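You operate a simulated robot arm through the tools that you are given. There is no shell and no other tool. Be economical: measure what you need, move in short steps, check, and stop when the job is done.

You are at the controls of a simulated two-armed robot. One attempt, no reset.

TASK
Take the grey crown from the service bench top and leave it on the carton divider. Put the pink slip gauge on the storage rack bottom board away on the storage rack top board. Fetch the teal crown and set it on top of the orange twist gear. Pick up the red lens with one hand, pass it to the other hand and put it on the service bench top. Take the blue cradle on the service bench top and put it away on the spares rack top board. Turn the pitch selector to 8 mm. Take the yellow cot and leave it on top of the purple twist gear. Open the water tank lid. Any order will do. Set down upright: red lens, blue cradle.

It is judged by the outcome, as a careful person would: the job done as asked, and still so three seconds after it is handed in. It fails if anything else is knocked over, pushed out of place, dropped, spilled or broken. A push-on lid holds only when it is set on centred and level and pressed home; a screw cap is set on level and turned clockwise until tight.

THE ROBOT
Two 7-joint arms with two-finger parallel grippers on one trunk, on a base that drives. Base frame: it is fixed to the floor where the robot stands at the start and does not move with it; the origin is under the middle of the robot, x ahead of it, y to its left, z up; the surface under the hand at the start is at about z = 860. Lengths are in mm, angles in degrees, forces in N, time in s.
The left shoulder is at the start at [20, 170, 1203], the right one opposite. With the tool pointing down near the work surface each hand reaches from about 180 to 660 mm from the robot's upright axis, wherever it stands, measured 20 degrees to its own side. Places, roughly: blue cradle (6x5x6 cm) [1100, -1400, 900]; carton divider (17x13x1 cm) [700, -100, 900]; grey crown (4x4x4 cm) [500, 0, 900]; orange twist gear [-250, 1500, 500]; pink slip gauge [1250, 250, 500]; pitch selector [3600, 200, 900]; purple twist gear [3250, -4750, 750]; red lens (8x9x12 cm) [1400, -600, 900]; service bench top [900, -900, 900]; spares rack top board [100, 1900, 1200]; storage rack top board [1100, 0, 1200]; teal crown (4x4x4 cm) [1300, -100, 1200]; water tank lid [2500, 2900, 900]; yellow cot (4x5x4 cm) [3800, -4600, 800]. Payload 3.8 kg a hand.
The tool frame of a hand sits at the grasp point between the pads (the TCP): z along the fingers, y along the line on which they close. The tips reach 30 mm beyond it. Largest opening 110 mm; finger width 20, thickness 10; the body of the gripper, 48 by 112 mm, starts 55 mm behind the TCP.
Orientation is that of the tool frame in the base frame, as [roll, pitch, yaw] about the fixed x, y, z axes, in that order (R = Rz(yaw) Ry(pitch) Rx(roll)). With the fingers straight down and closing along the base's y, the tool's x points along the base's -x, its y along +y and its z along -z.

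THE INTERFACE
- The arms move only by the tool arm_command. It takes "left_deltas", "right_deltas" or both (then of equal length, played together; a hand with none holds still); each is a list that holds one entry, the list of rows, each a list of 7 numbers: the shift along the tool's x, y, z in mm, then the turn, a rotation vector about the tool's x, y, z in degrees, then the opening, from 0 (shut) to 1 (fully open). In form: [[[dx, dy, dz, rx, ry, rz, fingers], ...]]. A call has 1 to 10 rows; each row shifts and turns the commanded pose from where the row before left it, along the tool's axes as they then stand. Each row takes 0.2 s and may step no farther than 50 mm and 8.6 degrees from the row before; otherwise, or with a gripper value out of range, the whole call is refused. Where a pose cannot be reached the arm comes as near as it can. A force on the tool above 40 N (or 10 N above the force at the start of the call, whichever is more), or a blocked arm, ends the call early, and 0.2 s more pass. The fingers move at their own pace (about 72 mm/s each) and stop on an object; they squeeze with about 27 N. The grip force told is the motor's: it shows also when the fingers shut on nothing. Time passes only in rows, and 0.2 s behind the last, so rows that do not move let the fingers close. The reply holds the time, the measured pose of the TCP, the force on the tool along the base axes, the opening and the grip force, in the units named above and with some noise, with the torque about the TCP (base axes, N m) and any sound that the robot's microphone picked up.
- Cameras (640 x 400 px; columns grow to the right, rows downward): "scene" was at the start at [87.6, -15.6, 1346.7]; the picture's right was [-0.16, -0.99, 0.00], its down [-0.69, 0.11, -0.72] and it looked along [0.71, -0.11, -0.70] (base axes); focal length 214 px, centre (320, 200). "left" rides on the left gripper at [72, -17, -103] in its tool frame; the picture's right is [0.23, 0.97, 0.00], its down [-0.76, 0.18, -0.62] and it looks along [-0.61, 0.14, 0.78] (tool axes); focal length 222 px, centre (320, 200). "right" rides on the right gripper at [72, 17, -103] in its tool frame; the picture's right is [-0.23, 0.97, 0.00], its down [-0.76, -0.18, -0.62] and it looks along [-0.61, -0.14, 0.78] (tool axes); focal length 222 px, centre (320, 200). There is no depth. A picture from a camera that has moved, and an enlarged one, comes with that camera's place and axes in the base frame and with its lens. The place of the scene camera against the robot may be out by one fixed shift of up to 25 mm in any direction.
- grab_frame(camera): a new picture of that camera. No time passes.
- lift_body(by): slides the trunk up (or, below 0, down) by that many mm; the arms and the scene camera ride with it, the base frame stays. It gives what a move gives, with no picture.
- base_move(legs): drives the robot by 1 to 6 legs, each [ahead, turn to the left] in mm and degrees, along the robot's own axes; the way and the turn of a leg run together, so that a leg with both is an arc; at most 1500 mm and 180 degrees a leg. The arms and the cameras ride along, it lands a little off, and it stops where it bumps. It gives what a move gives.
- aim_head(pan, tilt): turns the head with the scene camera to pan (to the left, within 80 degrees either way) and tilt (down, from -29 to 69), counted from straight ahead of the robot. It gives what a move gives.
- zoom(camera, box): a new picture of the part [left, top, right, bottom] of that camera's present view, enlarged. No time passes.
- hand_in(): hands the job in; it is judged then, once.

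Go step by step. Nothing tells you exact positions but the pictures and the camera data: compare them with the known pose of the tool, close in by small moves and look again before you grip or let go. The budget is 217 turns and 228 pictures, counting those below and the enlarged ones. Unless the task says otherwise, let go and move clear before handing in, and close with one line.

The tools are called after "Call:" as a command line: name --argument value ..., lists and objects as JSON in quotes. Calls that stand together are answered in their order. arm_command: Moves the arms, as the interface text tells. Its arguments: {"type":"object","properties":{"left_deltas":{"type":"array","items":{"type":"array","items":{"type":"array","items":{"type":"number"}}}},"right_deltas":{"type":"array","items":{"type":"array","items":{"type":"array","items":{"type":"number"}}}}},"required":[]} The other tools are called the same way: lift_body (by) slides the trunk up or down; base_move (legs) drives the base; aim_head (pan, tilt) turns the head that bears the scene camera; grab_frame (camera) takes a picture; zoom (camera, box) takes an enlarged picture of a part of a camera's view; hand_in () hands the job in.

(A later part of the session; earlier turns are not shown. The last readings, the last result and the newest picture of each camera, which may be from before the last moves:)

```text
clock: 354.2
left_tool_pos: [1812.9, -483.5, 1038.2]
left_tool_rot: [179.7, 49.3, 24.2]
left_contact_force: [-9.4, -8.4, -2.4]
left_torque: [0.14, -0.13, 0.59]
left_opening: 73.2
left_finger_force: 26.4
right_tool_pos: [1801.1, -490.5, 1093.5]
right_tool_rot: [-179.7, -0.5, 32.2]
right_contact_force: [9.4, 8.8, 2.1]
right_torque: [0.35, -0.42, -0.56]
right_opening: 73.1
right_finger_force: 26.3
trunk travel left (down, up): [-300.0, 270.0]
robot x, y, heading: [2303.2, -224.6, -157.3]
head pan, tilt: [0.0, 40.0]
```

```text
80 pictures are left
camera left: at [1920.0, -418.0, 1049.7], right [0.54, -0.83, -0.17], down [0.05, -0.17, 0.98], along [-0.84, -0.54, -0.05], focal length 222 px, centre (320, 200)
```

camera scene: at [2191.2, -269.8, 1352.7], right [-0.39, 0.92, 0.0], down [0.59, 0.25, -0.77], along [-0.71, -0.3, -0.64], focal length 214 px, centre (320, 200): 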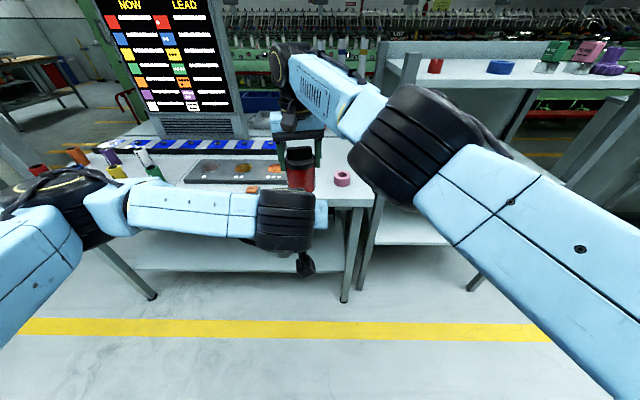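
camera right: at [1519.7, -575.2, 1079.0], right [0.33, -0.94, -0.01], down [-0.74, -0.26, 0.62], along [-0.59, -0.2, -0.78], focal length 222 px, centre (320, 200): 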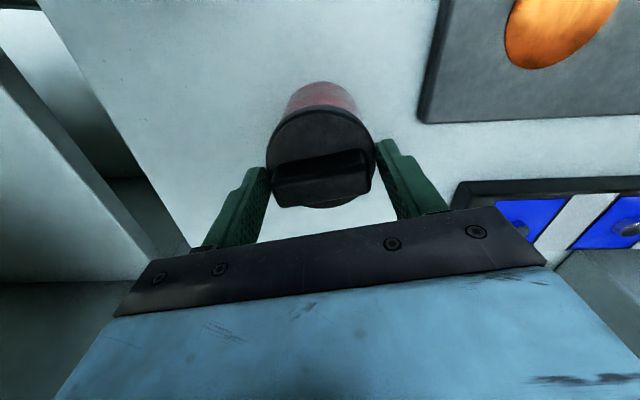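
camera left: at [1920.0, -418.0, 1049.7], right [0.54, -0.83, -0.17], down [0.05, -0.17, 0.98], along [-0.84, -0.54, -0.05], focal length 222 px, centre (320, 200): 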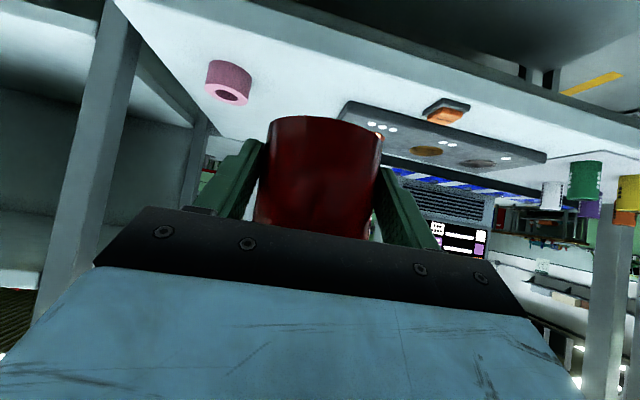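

Both hands hold it. Open the right hand and lift it clear.

Call:
arm_command --right_deltas '[[[0, 0, 0, 0, 0, 0, 0.8], [0, 0, 0, 0, 0, 0, 0.95], [0, 0, 0, 0, 0, 0, 1], [0, 0, -15, 0, 0, 0, 1], [0, 0, -25, 0, 0, 0, 1], [0, 0, -30, 0, 0, 0, 1], [0, 0, -25, 0, 0, 0, 1], [0, 0, 0, 0, 0, 0, 1]]]' --left_deltas '[[[0, 0, 0, 0, 0, 0, 0.3], [0, 0, 0, 0, 0, 0, 0.3], [0, 0, 0, 0, 0, 0, 0.3], [0, 0, 0, 0, 0, 0, 0.3], [0, 0, 0, 0, 0, 0, 0.3], [0, 0, 0, 0, 0, 0, 0.3], [0, 0, 0, 0, 0, 0, 0.3], [0, 0, 0, 0, 0, 0, 0.3]]]'

Call:
grab_frame --camera "left"

Call:
grab_frame --camera "right"

```text
clock: 356.0
left_tool_pos: [1812.2, -482.4, 1036.9]
left_tool_rot: [179.7, 49.2, 23.8]
left_contact_force: [-0.2, 0.3, -1.3]
left_torque: [0.03, -0.01, 0.02]
left_opening: 71.9
left_finger_force: 27.0
right_tool_pos: [1811.2, -474.3, 1181.1]
right_tool_rot: [-179.7, -0.4, 32.3]
right_contact_force: [-0.6, -0.1, 1.0]
right_torque: [0.02, 0.04, 0.04]
right_opening: 109.8
right_finger_force: 0.1
right hand out of reach, approached as far as the arm can: row 5, 6, 7
trunk travel left (down, up): [-300.0, 270.0]
robot x, y, heading: [2301.7, -224.7, -157.0]
head pan, tilt: [0.0, 40.0]
```

```text
79 pictures are left
camera left: at [1920.6, -417.0, 1049.6], right [0.53, -0.83, -0.17], down [0.05, -0.17, 0.98], along [-0.84, -0.53, -0.05], focal length 222 px, centre (320, 200)
```

left: 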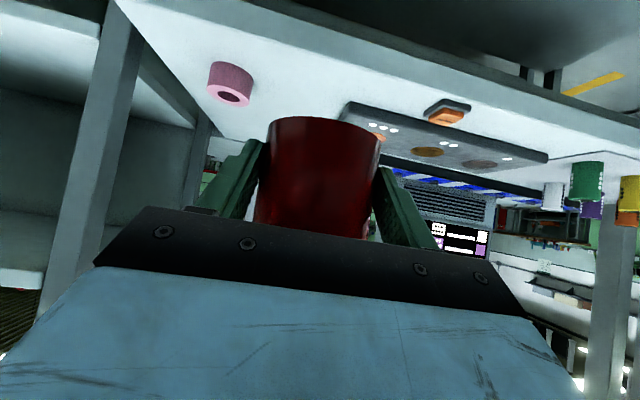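

```text
78 pictures are left
camera right: at [1881.1, -450.7, 1284.8], right [0.33, -0.94, -0.01], down [-0.74, -0.26, 0.62], along [-0.59, -0.2, -0.79], focal length 222 px, centre (320, 200)
```

right: 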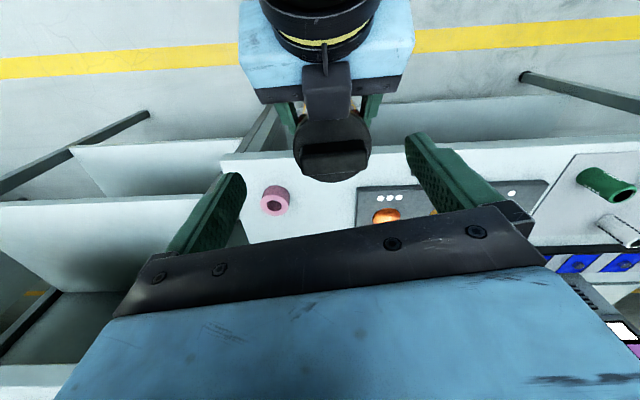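

Hand-over complete: the left hand alone holds the lens. Tuck the right hand and drive to the gap, facing the left end of the service bench.

Call:
arm_command --right_deltas '[[[0, -40, 0, 0, 0, 0, 1], [0, -40, 0, 0, 0, 0, 1], [5, -40, 0, 0, 0, 4, 1], [20, -35, 0, 0, 0, 5, 1], [30, -30, 0, 0, 0, 0, 1], [30, -30, 0, 0, 0, 0, 1], [30, -30, 0, 0, 0, 0, 1], [25, -20, 0, 0, 0, 0, 1], [20, 0, 0, 0, 0, 0, 1], [0, 0, 0, 0, 0, 0, 1]]]'

Call:
base_move --legs '[[0, -81.9], [900, 0], [723, 0], [0, 81.9], [1374, 0], [0, 90]]'

Call:
aim_head --pan 0 --tilt 45

Call:
grab_frame --camera "scene"

```text
clock: 358.2
left_tool_pos: [1813.4, -483.5, 1038.4]
left_tool_rot: [179.7, 49.2, 23.9]
left_contact_force: [-0.9, 0.5, -0.2]
left_torque: [0.04, 0.01, -0.02]
left_opening: 71.9
left_finger_force: 27.4
right_tool_pos: [1833.9, -175.9, 1183.3]
right_tool_rot: [-179.7, -0.3, 23.2]
right_contact_force: [0.0, -0.4, -0.1]
right_torque: [-0.01, -0.02, 0.01]
right_opening: 109.6
right_finger_force: 0.0
trunk travel left (down, up): [-300.0, 270.0]
robot x, y, heading: [2308.3, -224.5, -157.4]
head pan, tilt: [0.0, 40.0]
```

```text
clock: 383.9
left_tool_pos: [437.1, 179.0, 1035.9]
left_tool_rot: [179.7, 49.2, 113.1]
left_contact_force: [0.7, 0.2, 0.5]
left_torque: [0.03, 0.0, 0.0]
left_opening: 71.4
left_finger_force: 26.4
right_tool_pos: [130.4, 205.2, 1185.0]
right_tool_rot: [-179.6, -0.2, 112.2]
right_contact_force: [0.2, 0.1, 0.6]
right_torque: [0.0, 0.03, 0.0]
right_opening: 109.9
right_finger_force: 0.0
trunk travel left (down, up): [-300.0, 270.0]
robot x, y, heading: [187.0, 671.4, -67.7]
head pan, tilt: [0.0, 40.0]
```

```text
clock: 384.6
left_tool_pos: [438.0, 178.1, 1036.3]
left_tool_rot: [179.8, 49.1, 113.1]
left_contact_force: [0.4, 1.1, -0.5]
left_torque: [0.05, 0.0, 0.02]
left_opening: 71.7
left_finger_force: 27.0
right_tool_pos: [130.2, 205.4, 1183.6]
right_tool_rot: [-179.7, -0.2, 112.3]
right_contact_force: [-0.4, 0.0, -0.5]
right_torque: [-0.01, 0.0, 0.0]
right_opening: 110.0
right_finger_force: 0.0
trunk travel left (down, up): [-300.0, 270.0]
robot x, y, heading: [188.9, 672.6, -67.9]
head pan, tilt: [0.0, 45.0]
```

```text
77 pictures are left
camera scene: at [211.5, 575.2, 1345.5], right [-0.93, -0.37, 0.0], down [-0.26, 0.66, -0.71], along [0.26, -0.66, -0.71], focal length 214 px, centre (320, 200)
```

scene: 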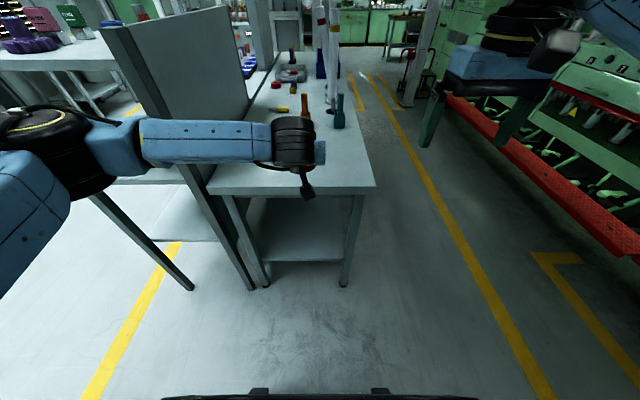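

Call:
base_move --legs '[[165, 0]]'

Call:
grab_frame --camera "left"

Call:
grab_frame --camera "scene"

```text
clock: 386.0
left_tool_pos: [497.0, 23.4, 1036.8]
left_tool_rot: [179.7, 49.3, 112.9]
left_contact_force: [-0.2, -0.2, 0.2]
left_torque: [0.0, 0.04, 0.03]
left_opening: 71.4
left_finger_force: 26.7
right_tool_pos: [191.5, 52.3, 1184.4]
right_tool_rot: [-179.6, -0.3, 112.2]
right_contact_force: [-1.6, -0.3, -1.3]
right_torque: [0.0, 0.05, 0.0]
right_opening: 110.2
right_finger_force: 0.1
trunk travel left (down, up): [-300.0, 270.0]
robot x, y, heading: [246.2, 517.9, -68.1]
head pan, tilt: [0.0, 45.0]
```

```text
76 pictures are left
camera left: at [433.4, 131.7, 1049.3], right [0.84, 0.52, -0.17], down [0.17, 0.04, 0.98], along [0.52, -0.85, -0.05], focal length 222 px, centre (320, 200)
```

left: 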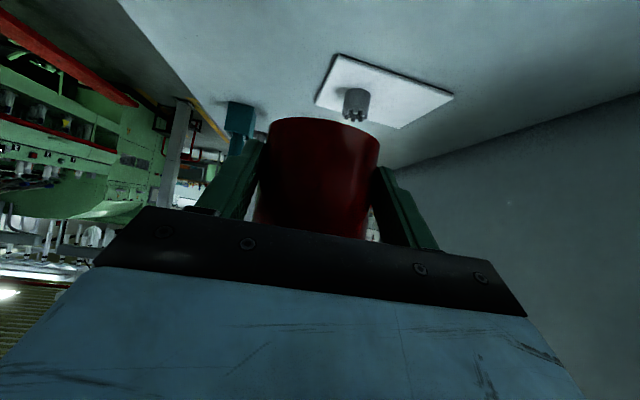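

```text
75 pictures are left
camera scene: at [273.6, 420.6, 1345.4], right [-0.93, -0.37, 0.0], down [-0.26, 0.66, -0.71], along [0.26, -0.66, -0.71], focal length 214 px, centre (320, 200)
```

scene: 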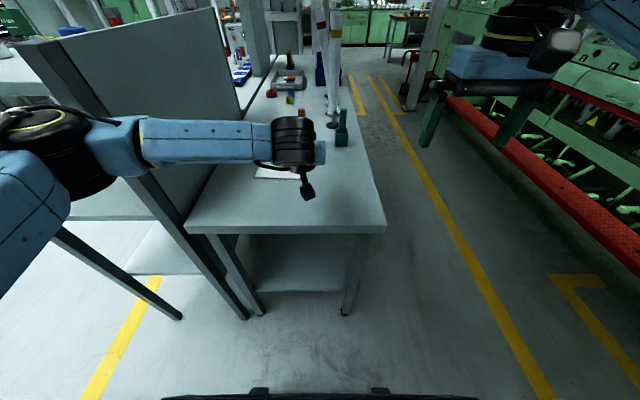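

Call:
arm_command --left_deltas '[[[26, 0, 22.5, 0, 0, 0, 0.3], [26, 0, 22.5, 0, 0, 0, 0.3], [26, 0, 22.5, 0, 0, 0, 0.3], [16, 0, 14, 0, 0, 0, 0.3], [0, 0, 0, 0, 0, 0, 0.3]]]'

Call:
grab_frame --camera "left"

```text
clock: 387.2
left_tool_pos: [497.4, 24.1, 913.1]
left_tool_rot: [179.6, 49.2, 112.9]
left_contact_force: [-0.3, 0.0, 0.1]
left_torque: [0.04, 0.0, -0.01]
left_opening: 71.8
left_finger_force: 26.7
right_tool_pos: [191.6, 52.3, 1183.5]
right_tool_rot: [-179.6, -0.2, 112.2]
right_contact_force: [0.5, -0.7, -0.8]
right_torque: [0.0, 0.0, 0.0]
right_opening: 110.1
right_finger_force: 0.1
trunk travel left (down, up): [-300.0, 270.0]
robot x, y, heading: [248.9, 520.0, -68.3]
head pan, tilt: [0.0, 45.0]
```

```text
74 pictures are left
camera left: at [433.5, 131.8, 924.9], right [0.84, 0.52, -0.17], down [0.17, 0.05, 0.98], along [0.52, -0.85, -0.05], focal length 222 px, centre (320, 200)
```

left: 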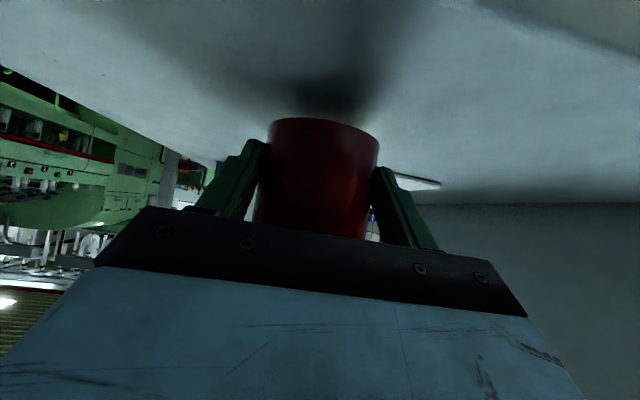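

Call:
arm_command --left_deltas '[[[9, 0, 8, 0, 0, 0, 0.3], [2.3, 0, 2, 0, 0, 0, 0.3], [1.5, 0, 1.3, 0, 0, 0, 0.3], [1.5, 0, 1.3, 0, 0, 0, 0.3], [0, 0, 0, 0, 0, 0, 0.3]]]'

Call:
zoom --camera "left" --box '[220, 70, 420, 200]'

```text
clock: 388.4
left_tool_pos: [497.4, 23.8, 895.2]
left_tool_rot: [179.7, 49.3, 112.9]
left_contact_force: [0.0, 0.8, 2.5]
left_torque: [-0.12, -0.04, 0.03]
left_opening: 71.4
left_finger_force: 27.2
right_tool_pos: [190.1, 52.2, 1183.5]
right_tool_rot: [-179.6, -0.4, 112.3]
right_contact_force: [0.3, 0.1, 0.4]
right_torque: [-0.02, -0.02, -0.01]
right_opening: 109.9
right_finger_force: 0.1
trunk travel left (down, up): [-300.0, 270.0]
robot x, y, heading: [246.8, 520.2, -68.1]
head pan, tilt: [0.0, 45.0]
```

```text
3.08 times, centred on (320, 135) of left
camera zoom: at [433.8, 131.9, 906.7], right [0.84, 0.52, -0.17], down [0.17, 0.05, 0.98], along [0.52, -0.85, -0.05], focal length 684 px, centre (320, 400)
```

zoom: 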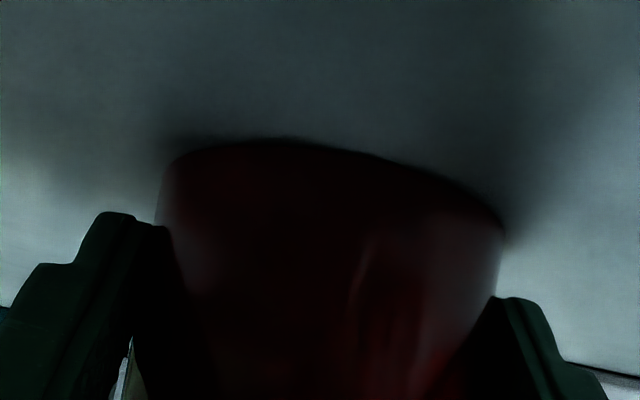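

Light contact. Press 1 mm more, release, and pull straight back horizontally.

Call:
arm_command --left_deltas '[[[0.8, 0, 0.7, 0, 0, 0, 0.3], [0.8, 0, 0.7, 0, 0, 0, 0.3], [0, 0, 0, 0, 0, 0, 0.3]]]'

Call:
arm_command --left_deltas '[[[0, 0, 0, 0, 0, 0, 0.7], [0, 0, 0, 0, 0, 0, 0.85], [0, 0, 0, 0, 0, 0, 1], [13, 0, -15, 0, 0, 0, 1], [16, 0, -19, 0, 0, 0, 1], [13, 0, -23, 0, 0, 0, 1], [10, 0, -30, 0, 0, 0, 1], [0, 0, -40, 0, 0, 0, 1], [0, 0, 0, 0, 0, 0, 1]]]'

Call:
grab_frame --camera "left"

Call:
grab_frame --camera "scene"

```text
clock: 389.2
left_tool_pos: [498.5, 25.4, 894.0]
left_tool_rot: [179.7, 49.5, 113.0]
left_contact_force: [0.6, 0.3, 12.9]
left_torque: [-0.7, -0.34, 0.07]
left_opening: 71.7
left_finger_force: 26.9
right_tool_pos: [191.6, 52.3, 1184.5]
right_tool_rot: [-179.6, -0.2, 112.2]
right_contact_force: [0.0, 0.2, 0.0]
right_torque: [0.01, -0.03, 0.02]
right_opening: 110.2
right_finger_force: 0.0
trunk travel left (down, up): [-300.0, 270.0]
robot x, y, heading: [251.6, 518.4, -68.0]
head pan, tilt: [0.0, 45.0]
```

```text
clock: 391.2
left_tool_pos: [448.1, 144.1, 935.3]
left_tool_rot: [179.7, 49.2, 113.0]
left_contact_force: [0.1, -0.2, 0.2]
left_torque: [-0.01, -0.02, 0.01]
left_opening: 110.2
left_finger_force: 0.0
right_tool_pos: [191.3, 50.1, 1183.9]
right_tool_rot: [-179.6, -0.2, 112.2]
right_contact_force: [-0.3, 0.6, 0.0]
right_torque: [-0.01, -0.03, 0.0]
right_opening: 110.0
right_finger_force: 0.0
trunk travel left (down, up): [-300.0, 270.0]
robot x, y, heading: [247.5, 519.7, -68.1]
head pan, tilt: [0.0, 45.0]
```

```text
72 pictures are left
camera left: at [382.9, 251.2, 947.6], right [0.84, 0.52, -0.17], down [0.17, 0.05, 0.98], along [0.52, -0.85, -0.05], focal length 222 px, centre (320, 200)
```

left: 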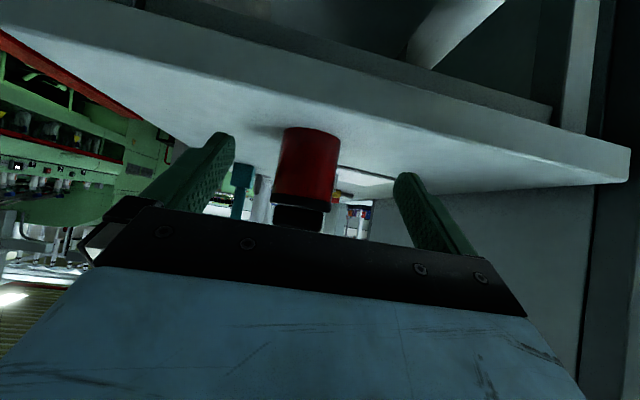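

```text
71 pictures are left
camera scene: at [273.3, 421.4, 1345.4], right [-0.93, -0.37, 0.0], down [-0.26, 0.66, -0.71], along [0.26, -0.66, -0.71], focal length 214 px, centre (320, 200)
```

scene: 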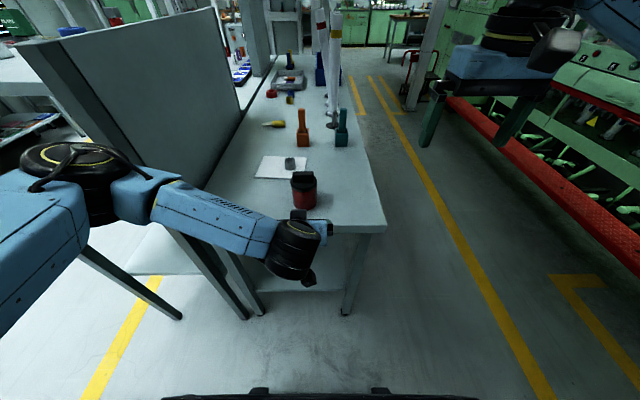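

The lens stands upright on the service bench. I'll back off and restore the left hand to vertical, then drive toward the pitch selector.

Call:
base_move --legs '[[-150, 0]]'

Call:
arm_command --left_deltas '[[[-28, 25, -24, 0, 0, 0, 0.3], [-28, 25, -24, 0, 0, 0, 0.3], [-28, 25, -24, 0, 0, 0, 0.3], [-28, 25, -24, 0, 0, 0, 0.3], [0, 20, -10, 0, 8.2, 0, 0.3], [0, 20, -10, 0, 8.2, 0, 0.3], [0, 20, -10, 0, 8.2, 0, 0.3], [0, 20, -10, 0, 8.2, 0, 0.3], [0, 0, -10, 0, 8.2, 0, 0.3], [0, 0, 0, 0, 8.2, 0, 0.3]]]'

Call:
arm_command --right_deltas '[[[30, 0, 10, 0, 0, 0, 0.3], [30, 0, 10, 0, 0, 0, 0.3], [30, 0, 10, 0, 0, 0, 0.3]]]'

```text
clock: 392.6
left_tool_pos: [392.1, 281.0, 935.2]
left_tool_rot: [179.8, 49.2, 112.9]
left_contact_force: [0.6, -0.1, -0.1]
left_torque: [-0.02, 0.0, 0.0]
left_opening: 110.0
left_finger_force: 0.2
right_tool_pos: [135.9, 191.3, 1184.4]
right_tool_rot: [-179.6, -0.1, 112.2]
right_contact_force: [-0.2, 0.3, 0.2]
right_torque: [-0.02, -0.01, 0.0]
right_opening: 110.2
right_finger_force: 0.0
trunk travel left (down, up): [-300.0, 270.0]
robot x, y, heading: [194.3, 653.8, -68.1]
head pan, tilt: [0.0, 45.0]
```

```text
clock: 394.8
left_tool_pos: [548.4, 375.9, 1123.2]
left_tool_rot: [180.0, -0.2, 113.0]
left_contact_force: [-0.6, 0.0, 0.2]
left_torque: [0.0, 0.01, 0.01]
left_opening: 32.8
left_finger_force: 0.0
right_tool_pos: [135.9, 190.0, 1184.1]
right_tool_rot: [-179.5, -0.3, 112.2]
right_contact_force: [-0.4, 0.5, 0.2]
right_torque: [0.05, -0.01, 0.02]
right_opening: 110.1
right_finger_force: 0.1
trunk travel left (down, up): [-300.0, 270.0]
robot x, y, heading: [194.2, 658.8, -68.3]
head pan, tilt: [0.0, 45.0]
```

```text
clock: 395.6
left_tool_pos: [545.9, 375.8, 1124.6]
left_tool_rot: [179.8, 0.0, 113.1]
left_contact_force: [-0.2, 0.4, 0.0]
left_torque: [0.04, -0.03, 0.02]
left_opening: 33.2
left_finger_force: 0.0
right_tool_pos: [101.4, 274.1, 1154.2]
right_tool_rot: [-179.6, -0.3, 112.2]
right_contact_force: [-0.9, 0.4, 0.8]
right_torque: [0.01, 0.0, 0.04]
right_opening: 33.1
right_finger_force: 0.1
trunk travel left (down, up): [-300.0, 270.0]
robot x, y, heading: [193.9, 657.0, -68.5]
head pan, tilt: [0.0, 45.0]
```

Call:
base_move --legs '[[0, 91], [1500, 0], [300, 0]]'

Call:
aim_head --pan 0 --tilt 5

Call:
grab_frame --camera "scene"

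```text
clock: 408.6
left_tool_pos: [2150.1, 1681.5, 1124.0]
left_tool_rot: [179.8, -0.1, -157.3]
left_contact_force: [0.0, 0.7, -0.5]
left_torque: [-0.02, -0.02, -0.01]
left_opening: 32.9
left_finger_force: 0.0
right_tool_pos: [2250.1, 1233.8, 1153.9]
right_tool_rot: [-179.6, -0.4, -158.2]
right_contact_force: [0.5, 0.2, -0.2]
right_torque: [0.0, -0.03, -0.04]
right_opening: 32.8
right_finger_force: 0.1
trunk travel left (down, up): [-300.0, 270.0]
robot x, y, heading: [1864.3, 1329.2, 21.5]
head pan, tilt: [0.0, 45.0]
```

```text
clock: 409.6
left_tool_pos: [2149.4, 1679.7, 1123.5]
left_tool_rot: [179.8, 0.0, -157.2]
left_contact_force: [-0.6, -0.4, 0.2]
left_torque: [-0.01, -0.03, -0.02]
left_opening: 33.3
left_finger_force: 0.0
right_tool_pos: [2248.4, 1235.1, 1153.6]
right_tool_rot: [-179.5, -0.3, -158.2]
right_contact_force: [0.5, -0.1, -0.5]
right_torque: [-0.02, -0.01, -0.02]
right_opening: 32.9
right_finger_force: 0.1
trunk travel left (down, up): [-300.0, 270.0]
robot x, y, heading: [1869.3, 1332.3, 21.4]
head pan, tilt: [0.0, 5.0]
```

```text
70 pictures are left
camera scene: at [1957.1, 1368.4, 1408.4], right [0.37, -0.93, 0.0], down [-0.08, -0.03, -1.0], along [0.93, 0.37, -0.09], focal length 214 px, centre (320, 200)
```

scene: 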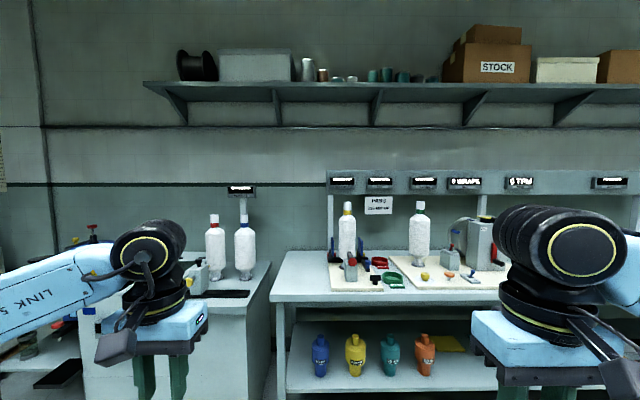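

Call:
base_move --legs '[[0, 65], [900, 0], [0, -63]]'

Call:
aim_head --pan 10 --tilt 20

Call:
grab_frame --camera "scene"

```text
clock: 419.9
left_tool_pos: [2187.1, 2585.2, 1124.6]
left_tool_rot: [179.8, 0.0, -154.7]
left_contact_force: [0.1, -0.5, 0.1]
left_torque: [0.01, 0.01, -0.02]
left_opening: 33.1
left_finger_force: 0.2
right_tool_pos: [2306.4, 2143.6, 1153.4]
right_tool_rot: [-179.6, -0.4, -155.7]
right_contact_force: [-0.3, -0.4, -0.4]
right_torque: [0.03, -0.01, -0.01]
right_opening: 33.2
right_finger_force: 0.0
trunk travel left (down, up): [-300.0, 270.0]
robot x, y, heading: [1922.1, 2221.0, 23.8]
head pan, tilt: [0.0, 5.0]
```

```text
clock: 420.7
left_tool_pos: [2187.3, 2585.0, 1123.9]
left_tool_rot: [179.9, 0.0, -154.7]
left_contact_force: [-0.4, 0.2, -0.3]
left_torque: [-0.01, 0.01, 0.01]
left_opening: 32.9
left_finger_force: 0.1
right_tool_pos: [2307.0, 2145.0, 1153.2]
right_tool_rot: [-179.6, -0.4, -155.6]
right_contact_force: [0.0, 0.2, -0.1]
right_torque: [0.02, 0.0, 0.02]
right_opening: 33.0
right_finger_force: 0.0
trunk travel left (down, up): [-300.0, 270.0]
robot x, y, heading: [1920.4, 2220.4, 24.0]
head pan, tilt: [10.0, 20.0]
```

```text
69 pictures are left
camera scene: at [2002.2, 2280.4, 1384.2], right [0.56, -0.83, 0.0], down [-0.28, -0.19, -0.94], along [0.78, 0.53, -0.34], focal length 214 px, centre (320, 200)
```

scene: 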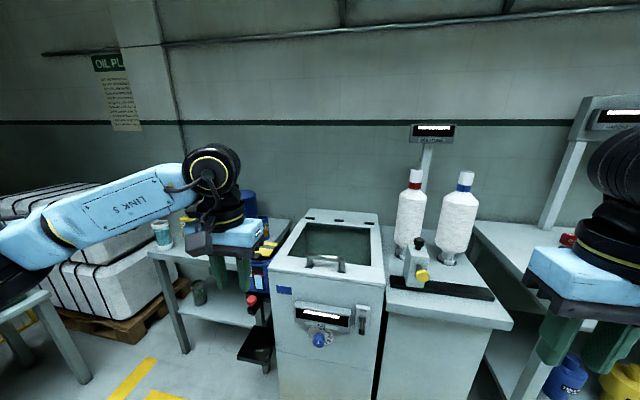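

Call:
zoom --camera "scene" --box '[260, 195, 400, 375]'

```text
2.22 times, centred on (330, 285) of scene
camera zoom: at [2002.2, 2280.4, 1384.2], right [0.56, -0.83, 0.0], down [-0.28, -0.19, -0.94], along [0.78, 0.53, -0.34], focal length 477 px, centre (298, 11)
```

zoom: 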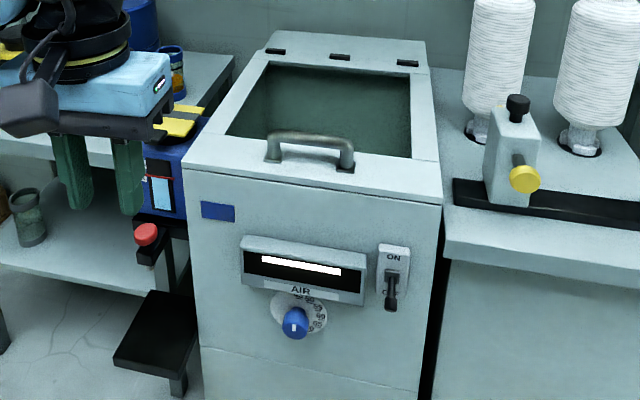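

This box has a hinged lid, but the given spot (2500,2900) is a bit left, behind my left hand. I'll raise that hand and look.

Call:
arm_command --left_deltas '[[[20, 40, -20, 0, 0, 0, 0.3], [20, 40, -20, 0, 0, 0, 0.3], [20, 40, -20, 0, 0, 0, 0.3], [20, 40, -10, 0, 0, 0, 0.3], [0, 0, 0, 0, 0, 0, 0.3]]]'

Call:
aim_head --pan 30 --tilt 30

Call:
grab_frame --camera "scene"

```text
clock: 421.9
left_tool_pos: [2047.7, 2695.5, 1192.7]
left_tool_rot: [179.8, -0.1, -154.9]
left_contact_force: [-0.8, 0.0, -0.5]
left_torque: [0.01, -0.01, 0.0]
left_opening: 33.2
left_finger_force: 0.0
right_tool_pos: [2308.2, 2145.8, 1153.6]
right_tool_rot: [-179.5, -0.2, -155.6]
right_contact_force: [-0.6, -0.1, -1.2]
right_torque: [-0.02, -0.01, -0.02]
right_opening: 33.1
right_finger_force: 0.1
trunk travel left (down, up): [-300.0, 270.0]
robot x, y, heading: [1917.2, 2220.2, 24.0]
head pan, tilt: [10.0, 20.0]
```

```text
clock: 422.7
left_tool_pos: [2048.3, 2696.9, 1192.7]
left_tool_rot: [179.8, 0.1, -154.7]
left_contact_force: [-0.5, -0.1, -0.2]
left_torque: [0.02, 0.01, -0.02]
left_opening: 33.0
left_finger_force: 0.1
right_tool_pos: [2307.7, 2144.2, 1153.7]
right_tool_rot: [-179.6, -0.3, -155.6]
right_contact_force: [-0.4, 0.2, 0.7]
right_torque: [0.01, 0.0, 0.03]
right_opening: 32.8
right_finger_force: 0.2
trunk travel left (down, up): [-300.0, 270.0]
robot x, y, heading: [1919.0, 2221.2, 24.1]
head pan, tilt: [30.0, 30.0]
```

```text
67 pictures are left
camera scene: at [1978.3, 2301.4, 1368.1], right [0.81, -0.59, 0.0], down [-0.29, -0.4, -0.87], along [0.51, 0.7, -0.5], focal length 214 px, centre (320, 200)
```

scene: 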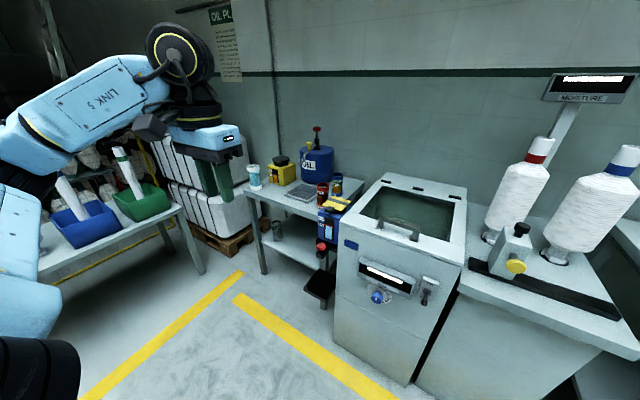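

Call:
zoom --camera "scene" --box '[240, 120, 380, 310]'

```text
2.11 times, centred on (310, 215) of scene
camera zoom: at [1978.3, 2301.4, 1368.1], right [0.81, -0.59, 0.0], down [-0.29, -0.4, -0.87], along [0.51, 0.7, -0.5], focal length 452 px, centre (341, 168)
```

zoom: 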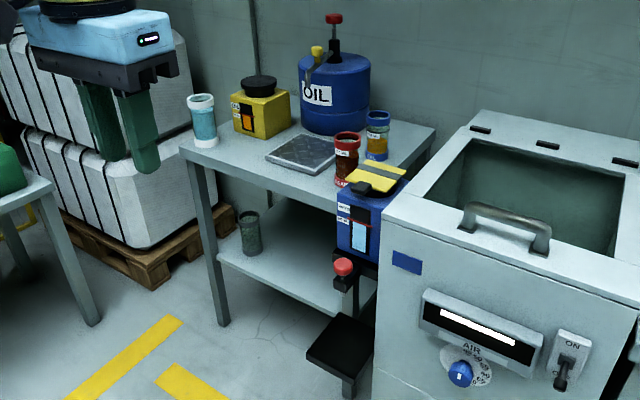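

The water tank is the small blue tank with a level window, tap and yellow lid, near (2475,2860). I'll reposition in front of it.

Call:
base_move --legs '[[0, 41.7], [380, 0], [0, -41.7]]'

Call:
aim_head --pan 15 --tilt 45

Call:
grab_frame --camera "scene"

```text
clock: 429.0
left_tool_pos: [2204.1, 3046.2, 1193.4]
left_tool_rot: [179.9, -0.1, -154.8]
left_contact_force: [-0.3, 0.0, -0.6]
left_torque: [0.01, 0.03, 0.01]
left_opening: 32.8
left_finger_force: 0.0
right_tool_pos: [2463.4, 2493.0, 1153.1]
right_tool_rot: [-179.6, -0.3, -155.7]
right_contact_force: [0.0, 0.5, 0.3]
right_torque: [-0.01, 0.01, -0.03]
right_opening: 33.0
right_finger_force: 0.2
trunk travel left (down, up): [-300.0, 270.0]
robot x, y, heading: [2074.4, 2571.3, 23.9]
head pan, tilt: [30.0, 30.0]
```

```text
clock: 429.8
left_tool_pos: [2204.4, 3045.7, 1193.2]
left_tool_rot: [179.8, 0.1, -154.7]
left_contact_force: [-0.1, -0.5, 0.8]
left_torque: [0.01, 0.01, -0.02]
left_opening: 32.9
left_finger_force: 0.0
right_tool_pos: [2462.7, 2494.0, 1154.1]
right_tool_rot: [-179.6, -0.3, -155.7]
right_contact_force: [0.4, 0.3, -0.8]
right_torque: [0.02, 0.01, 0.01]
right_opening: 33.0
right_finger_force: 0.1
trunk travel left (down, up): [-300.0, 270.0]
robot x, y, heading: [2075.8, 2571.7, 24.1]
head pan, tilt: [15.0, 45.0]
```

```text
65 pictures are left
camera scene: at [2144.1, 2628.4, 1345.5], right [0.63, -0.78, 0.0], down [-0.55, -0.45, -0.71], along [0.55, 0.45, -0.71], focal length 214 px, centre (320, 200)
```

scene: 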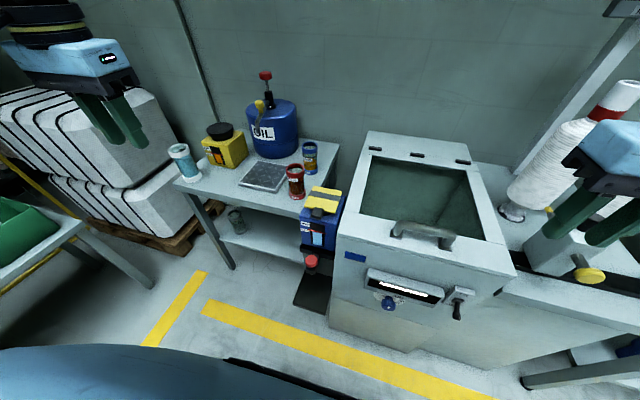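

Call:
zoom --camera "scene" --box '[280, 165, 370, 315]'

```text
2.67 times, centred on (325, 240) of scene
camera zoom: at [2144.1, 2628.4, 1345.5], right [0.63, -0.78, 0.0], down [-0.55, -0.45, -0.71], along [0.55, 0.45, -0.71], focal length 572 px, centre (307, 93)
```

zoom: 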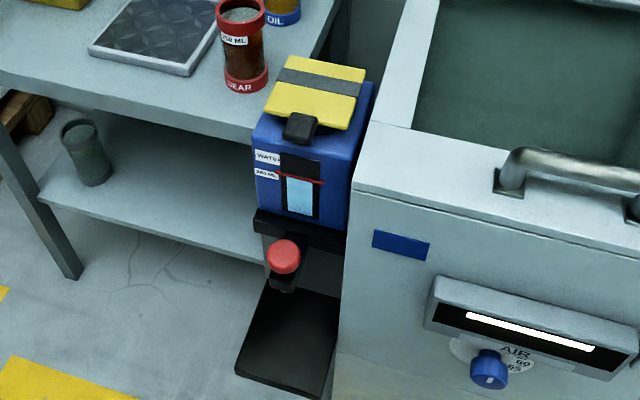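

The label reads "WATER": yellow lid with a black front tab, hinged at the back. Bring the left hand over it for a precise look.

Call:
arm_command --left_deltas '[[[-17, -36, 10, 0, 0, 0, 0.6], [-17, -36, 10, 0, 0, 0, 0.6], [-17, -36, 10, 0, 0, 0, 0.6], [-17, -36, 15, 0, 0, 0, 0.6], [-17, -36, 15, 0, 0, 0, 0.6], [-17, -36, 15, 0, 0, 0, 0.6], [-17, -36, 15, 0, 0, 0, 0.6], [0, 0, 20, 0, 0, 0, 0.6], [0, 0, 0, 0, 0, 0, 0.6]]]'

Call:
grab_frame --camera "left"

Call:
zoom --camera "scene" --box '[280, 165, 370, 255]'

```text
clock: 431.8
left_tool_pos: [2420.1, 2867.5, 1083.4]
left_tool_rot: [179.7, 0.1, -154.9]
left_contact_force: [-0.4, 0.1, 0.9]
left_torque: [0.05, 0.03, 0.01]
left_opening: 66.1
left_finger_force: 0.0
right_tool_pos: [2462.8, 2493.3, 1154.1]
right_tool_rot: [-179.6, -0.3, -155.7]
right_contact_force: [-0.1, -0.3, 0.7]
right_torque: [0.0, 0.01, -0.01]
right_opening: 32.8
right_finger_force: 0.0
trunk travel left (down, up): [-300.0, 270.0]
robot x, y, heading: [2076.9, 2569.4, 23.8]
head pan, tilt: [15.0, 45.0]
```

```text
63 pictures are left
camera left: at [2361.9, 2821.0, 1186.5], right [-0.62, 0.78, 0.0], down [0.61, 0.48, 0.62], along [0.49, 0.39, -0.78], focal length 222 px, centre (320, 200)
```

left: 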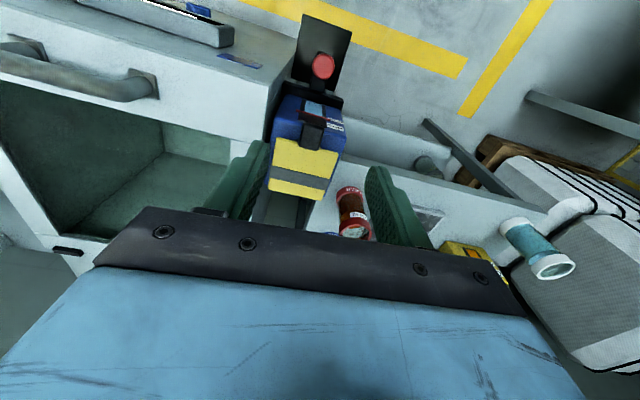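

```text
4.44 times, centred on (325, 210) of scene
camera zoom: at [2144.4, 2627.9, 1345.5], right [0.63, -0.78, 0.0], down [-0.55, -0.44, -0.71], along [0.55, 0.45, -0.71], focal length 953 px, centre (298, 156)
```

zoom: 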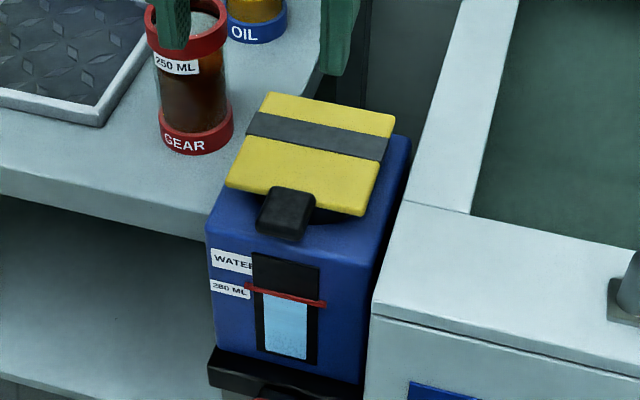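

Call:
zoom --camera "left" --box '[250, 80, 370, 210]'

```text
3.08 times, centred on (310, 145) of left
camera zoom: at [2361.9, 2821.0, 1186.5], right [-0.62, 0.78, 0.0], down [0.61, 0.48, 0.62], along [0.49, 0.39, -0.78], focal length 684 px, centre (351, 369)
```

zoom: 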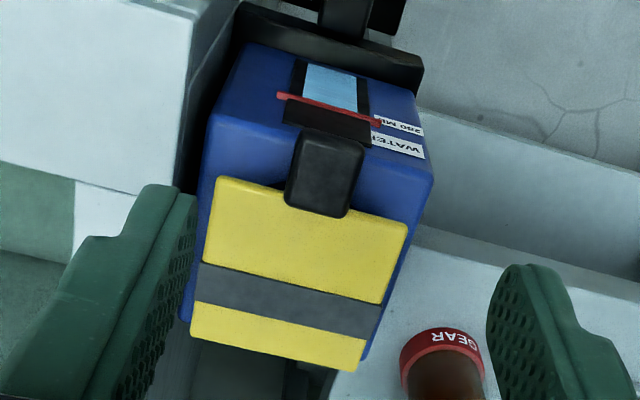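

Triangulation gives the lid top at z≈898, tab about (2464,2886), hinge about (2559,2927). Descend over the tab and check.

Call:
arm_command --left_deltas '[[[-24, -1, 30, 0, 0, 0, 0.6], [-24, -1, 30, 0, 0, 0, 0.6], [0, 0, 40, 0, 0, 0, 0.5], [0, 0, 30, 0, 0, 0, 0.5], [0, 0, 0, 0, 0, 0, 0.5]]]'

Call:
grab_frame --camera "left"

Call:
zoom --camera "scene" --box '[280, 165, 370, 255]'

```text
clock: 433.0
left_tool_pos: [2464.5, 2886.8, 952.5]
left_tool_rot: [179.8, 0.1, -154.8]
left_contact_force: [-0.2, -0.3, -0.9]
left_torque: [-0.01, -0.01, 0.01]
left_opening: 55.0
left_finger_force: 0.0
right_tool_pos: [2463.5, 2493.1, 1154.9]
right_tool_rot: [-179.6, -0.3, -155.7]
right_contact_force: [0.4, -0.1, 0.5]
right_torque: [-0.03, 0.0, 0.04]
right_opening: 33.1
right_finger_force: 0.2
trunk travel left (down, up): [-300.0, 270.0]
robot x, y, heading: [2077.9, 2567.6, 23.8]
head pan, tilt: [15.0, 45.0]
```

```text
60 pictures are left
camera left: at [2405.7, 2839.6, 1055.6], right [-0.62, 0.78, 0.0], down [0.61, 0.48, 0.62], along [0.49, 0.39, -0.78], focal length 222 px, centre (320, 200)
```

left: 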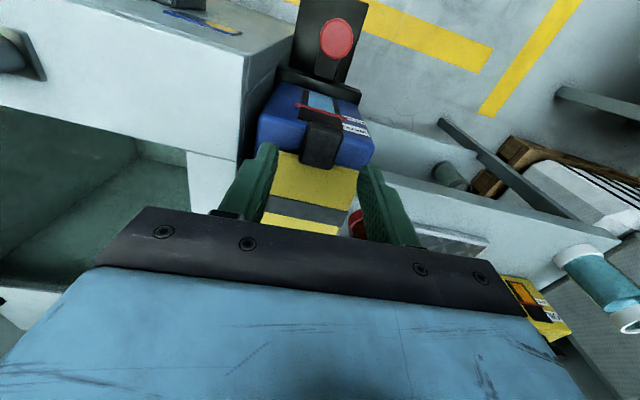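

```text
4.44 times, centred on (325, 210) of scene
camera zoom: at [2144.0, 2628.3, 1345.5], right [0.63, -0.78, 0.0], down [-0.55, -0.45, -0.71], along [0.55, 0.45, -0.71], focal length 953 px, centre (298, 156)
```

zoom: 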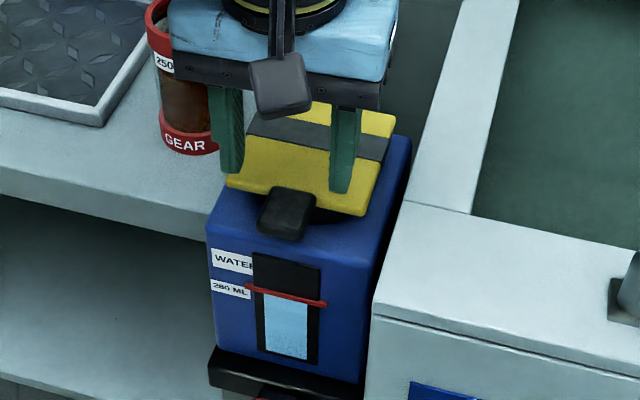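

Call:
arm_command --left_deltas '[[[2, 0, 25, 0, 0, 0, 0.5], [0, 0, 12, 0, 0, 0, 0.5], [0, 0, 0, 0, 0, 0, 0.5]]]'

Call:
zoom --camera "scene" --box '[280, 165, 370, 255]'

Call:
zoom --camera "left" --box '[220, 80, 420, 230]'

```text
clock: 433.8
left_tool_pos: [2460.9, 2885.8, 915.0]
left_tool_rot: [179.9, 0.1, -154.9]
left_contact_force: [-0.5, -0.2, 0.1]
left_torque: [0.01, 0.0, -0.01]
left_opening: 55.0
left_finger_force: 0.0
right_tool_pos: [2462.7, 2493.8, 1154.0]
right_tool_rot: [-179.6, -0.3, -155.6]
right_contact_force: [-0.1, -0.4, -0.7]
right_torque: [0.03, 0.01, 0.01]
right_opening: 33.0
right_finger_force: 0.1
trunk travel left (down, up): [-300.0, 270.0]
robot x, y, heading: [2071.1, 2569.0, 24.0]
head pan, tilt: [15.0, 45.0]
```

```text
4.44 times, centred on (325, 210) of scene
camera zoom: at [2144.1, 2628.3, 1345.5], right [0.63, -0.78, 0.0], down [-0.55, -0.45, -0.71], along [0.55, 0.45, -0.71], focal length 953 px, centre (298, 156)
```

zoom: 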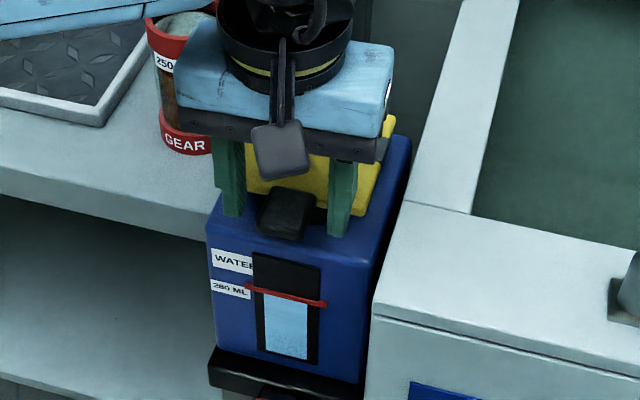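

```text
2.67 times, centred on (320, 155) of left
camera zoom: at [2403.9, 2838.4, 1018.5], right [-0.62, 0.78, 0.0], down [0.61, 0.48, 0.62], along [0.49, 0.39, -0.78], focal length 592 px, centre (320, 320)
```

zoom: 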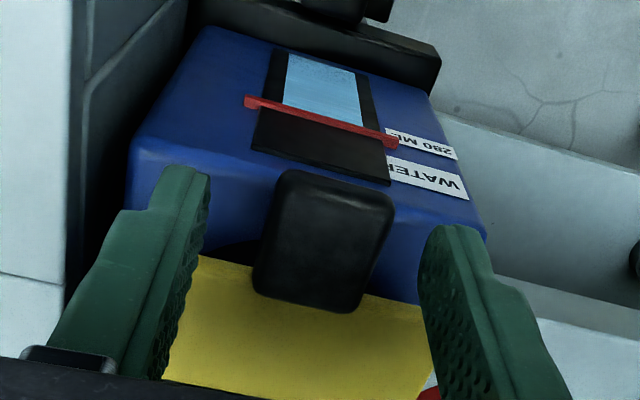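

Call:
arm_command --left_deltas '[[[0, 0, 4, 0, 0, 0, 0.5], [0, 0, 0, 0, 0, 0, 0.1], [0, 0, 0, 0, 0, 0, 0.1], [0, 0, 0, 0, 0, 0, 0.1]]]'

Call:
zoom --camera "left" --box '[220, 80, 420, 230]'

```text
clock: 434.8
left_tool_pos: [2461.5, 2888.7, 911.6]
left_tool_rot: [179.7, 0.0, -154.7]
left_contact_force: [-5.2, 12.2, 2.3]
left_torque: [0.44, 0.38, -0.71]
left_opening: 32.6
left_finger_force: 45.0
right_tool_pos: [2462.3, 2495.1, 1154.2]
right_tool_rot: [-179.6, -0.3, -155.6]
right_contact_force: [0.7, 0.6, -0.3]
right_torque: [0.01, -0.01, -0.02]
right_opening: 33.1
right_finger_force: 0.1
trunk travel left (down, up): [-300.0, 270.0]
robot x, y, heading: [2077.1, 2574.7, 24.0]
head pan, tilt: [15.0, 45.0]
```

```text
2.67 times, centred on (320, 155) of left
camera zoom: at [2402.8, 2840.7, 1014.1], right [-0.62, 0.78, 0.0], down [0.61, 0.48, 0.62], along [0.49, 0.39, -0.78], focal length 592 px, centre (320, 320)
```

zoom: 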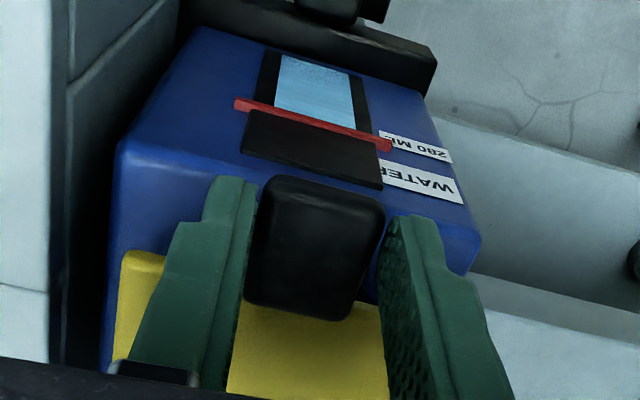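

Tab gripped (33 mm). Now swing it up along an arc about the back hinge, in small steps.

Call:
arm_command --left_deltas '[[[-1.6, 1, -18.2, 0, 0, 0, 0.1], [-4.7, 0, -17.7, 0, 0, 0, 0.1], [-7.8, 0, -16.6, 0, 0, 0, 0.1], [-10.5, 0, -15, 0, 0, 0, 0.1], [0, 0, 0, 0, 0, 0, 0.1]]]'

Call:
zoom --camera "scene" --box '[270, 135, 380, 245]'

```text
clock: 436.0
left_tool_pos: [2480.8, 2897.0, 980.5]
left_tool_rot: [179.9, 0.0, -154.8]
left_contact_force: [-14.2, 3.2, -2.6]
left_torque: [-0.5, 1.39, -0.17]
left_opening: 31.4
left_finger_force: 45.1
right_tool_pos: [2462.0, 2493.6, 1155.2]
right_tool_rot: [-179.6, -0.2, -155.7]
right_contact_force: [-0.1, -0.1, -0.2]
right_torque: [0.02, -0.05, 0.02]
right_opening: 33.2
right_finger_force: 0.0
trunk travel left (down, up): [-300.0, 270.0]
robot x, y, heading: [2075.2, 2572.1, 24.1]
head pan, tilt: [15.0, 45.0]
```

```text
3.64 times, centred on (325, 190) of scene
camera zoom: at [2142.5, 2628.9, 1345.6], right [0.63, -0.78, 0.0], down [-0.55, -0.45, -0.71], along [0.55, 0.44, -0.71], focal length 780 px, centre (302, 236)
```

zoom: 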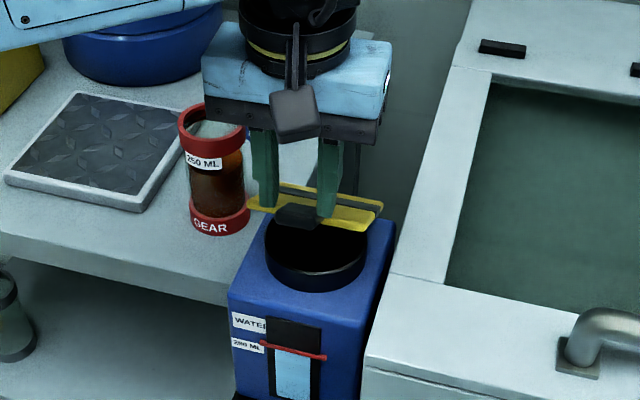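

The lid is opening. Continue the arc.

Call:
arm_command --left_deltas '[[[-9, 0, -15, 0, 0, 0, 0.1], [-12, 0, -13, 0, 0, 0, 0.1], [-15, 0, -10, 0, 0, 0, 0.1], [-17, 0, -7, 0, 0, 0, 0.1], [0, 0, 0, 0, 0, 0, 0.1]]]'

Call:
zoom --camera "scene" --box '[270, 135, 380, 245]'

```text
clock: 437.2
left_tool_pos: [2531.3, 2919.0, 1023.9]
left_tool_rot: [179.9, 0.1, -154.8]
left_contact_force: [0.1, -0.3, 0.3]
left_torque: [0.01, 0.02, -0.03]
left_opening: 11.0
left_finger_force: 0.1
right_tool_pos: [2462.6, 2494.0, 1153.6]
right_tool_rot: [-179.6, -0.3, -155.7]
right_contact_force: [-0.2, 0.8, 0.6]
right_torque: [-0.03, -0.02, -0.02]
right_opening: 33.3
right_finger_force: 0.0
trunk travel left (down, up): [-300.0, 270.0]
robot x, y, heading: [2076.1, 2572.5, 24.2]
head pan, tilt: [15.0, 45.0]
```

```text
3.64 times, centred on (325, 190) of scene
camera zoom: at [2144.0, 2628.2, 1345.5], right [0.63, -0.78, 0.0], down [-0.55, -0.45, -0.71], along [0.55, 0.45, -0.71], focal length 780 px, centre (302, 236)
```

zoom: 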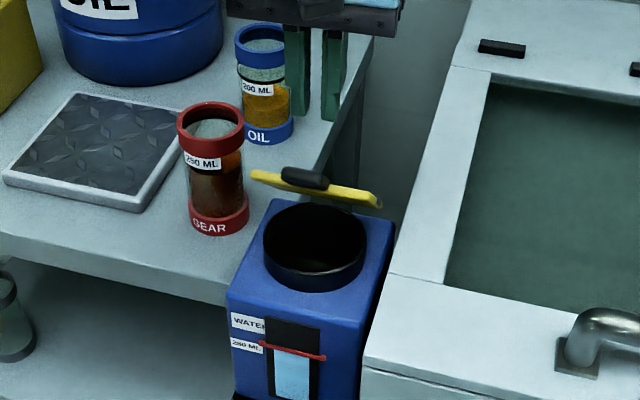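

The grip slipped but the lid stays half open by itself. I'll move the closed fingers to the near side and push the lid's underside back.

Call:
arm_command --left_deltas '[[[0, 0, -35, 0, 0, 0, 0], [40, 0, 0, 0, 0, 0, 0], [40, 0, 0, 0, 0, 0, 0], [35, 0, 0, 0, 0, 0, 0], [0, 0, 40, 0, 0, 0, 0], [0, 0, 43, 0, 0, 0, 0], [0, 0, 0, 0, 0, 0, 0]]]'

Call:
zoom --camera "scene" --box '[270, 135, 380, 245]'

Call:
grab_frame --camera "left"

```text
clock: 438.8
left_tool_pos: [2426.9, 2872.2, 976.3]
left_tool_rot: [179.8, 0.1, -154.7]
left_contact_force: [-0.4, -0.3, 0.3]
left_torque: [0.03, -0.01, -0.01]
left_opening: 0.0
left_finger_force: 27.3
right_tool_pos: [2463.1, 2492.7, 1154.0]
right_tool_rot: [-179.5, -0.3, -155.7]
right_contact_force: [0.0, 0.7, 0.1]
right_torque: [-0.01, 0.03, -0.01]
right_opening: 33.0
right_finger_force: 0.1
trunk travel left (down, up): [-300.0, 270.0]
robot x, y, heading: [2072.1, 2572.0, 24.3]
head pan, tilt: [15.0, 45.0]
```

```text
3.64 times, centred on (325, 190) of scene
camera zoom: at [2144.2, 2628.2, 1345.5], right [0.63, -0.78, 0.0], down [-0.55, -0.45, -0.71], along [0.55, 0.45, -0.71], focal length 780 px, centre (302, 236)
```

zoom: 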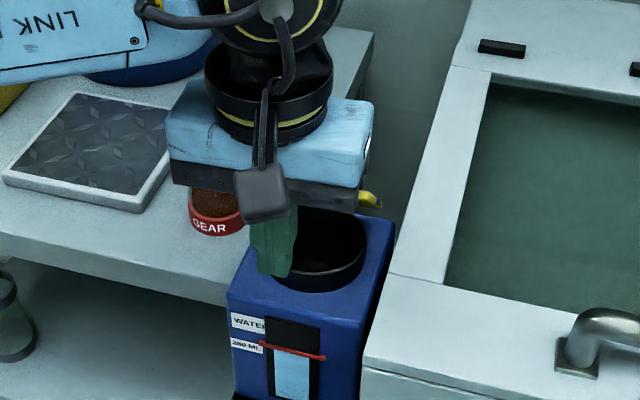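

```text
52 pictures are left
camera left: at [2369.4, 2824.3, 1079.4], right [-0.62, 0.78, 0.0], down [0.61, 0.48, 0.62], along [0.49, 0.39, -0.78], focal length 222 px, centre (320, 200)
```

left: 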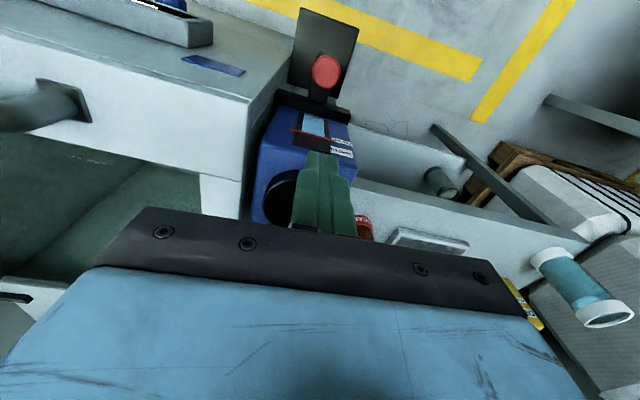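

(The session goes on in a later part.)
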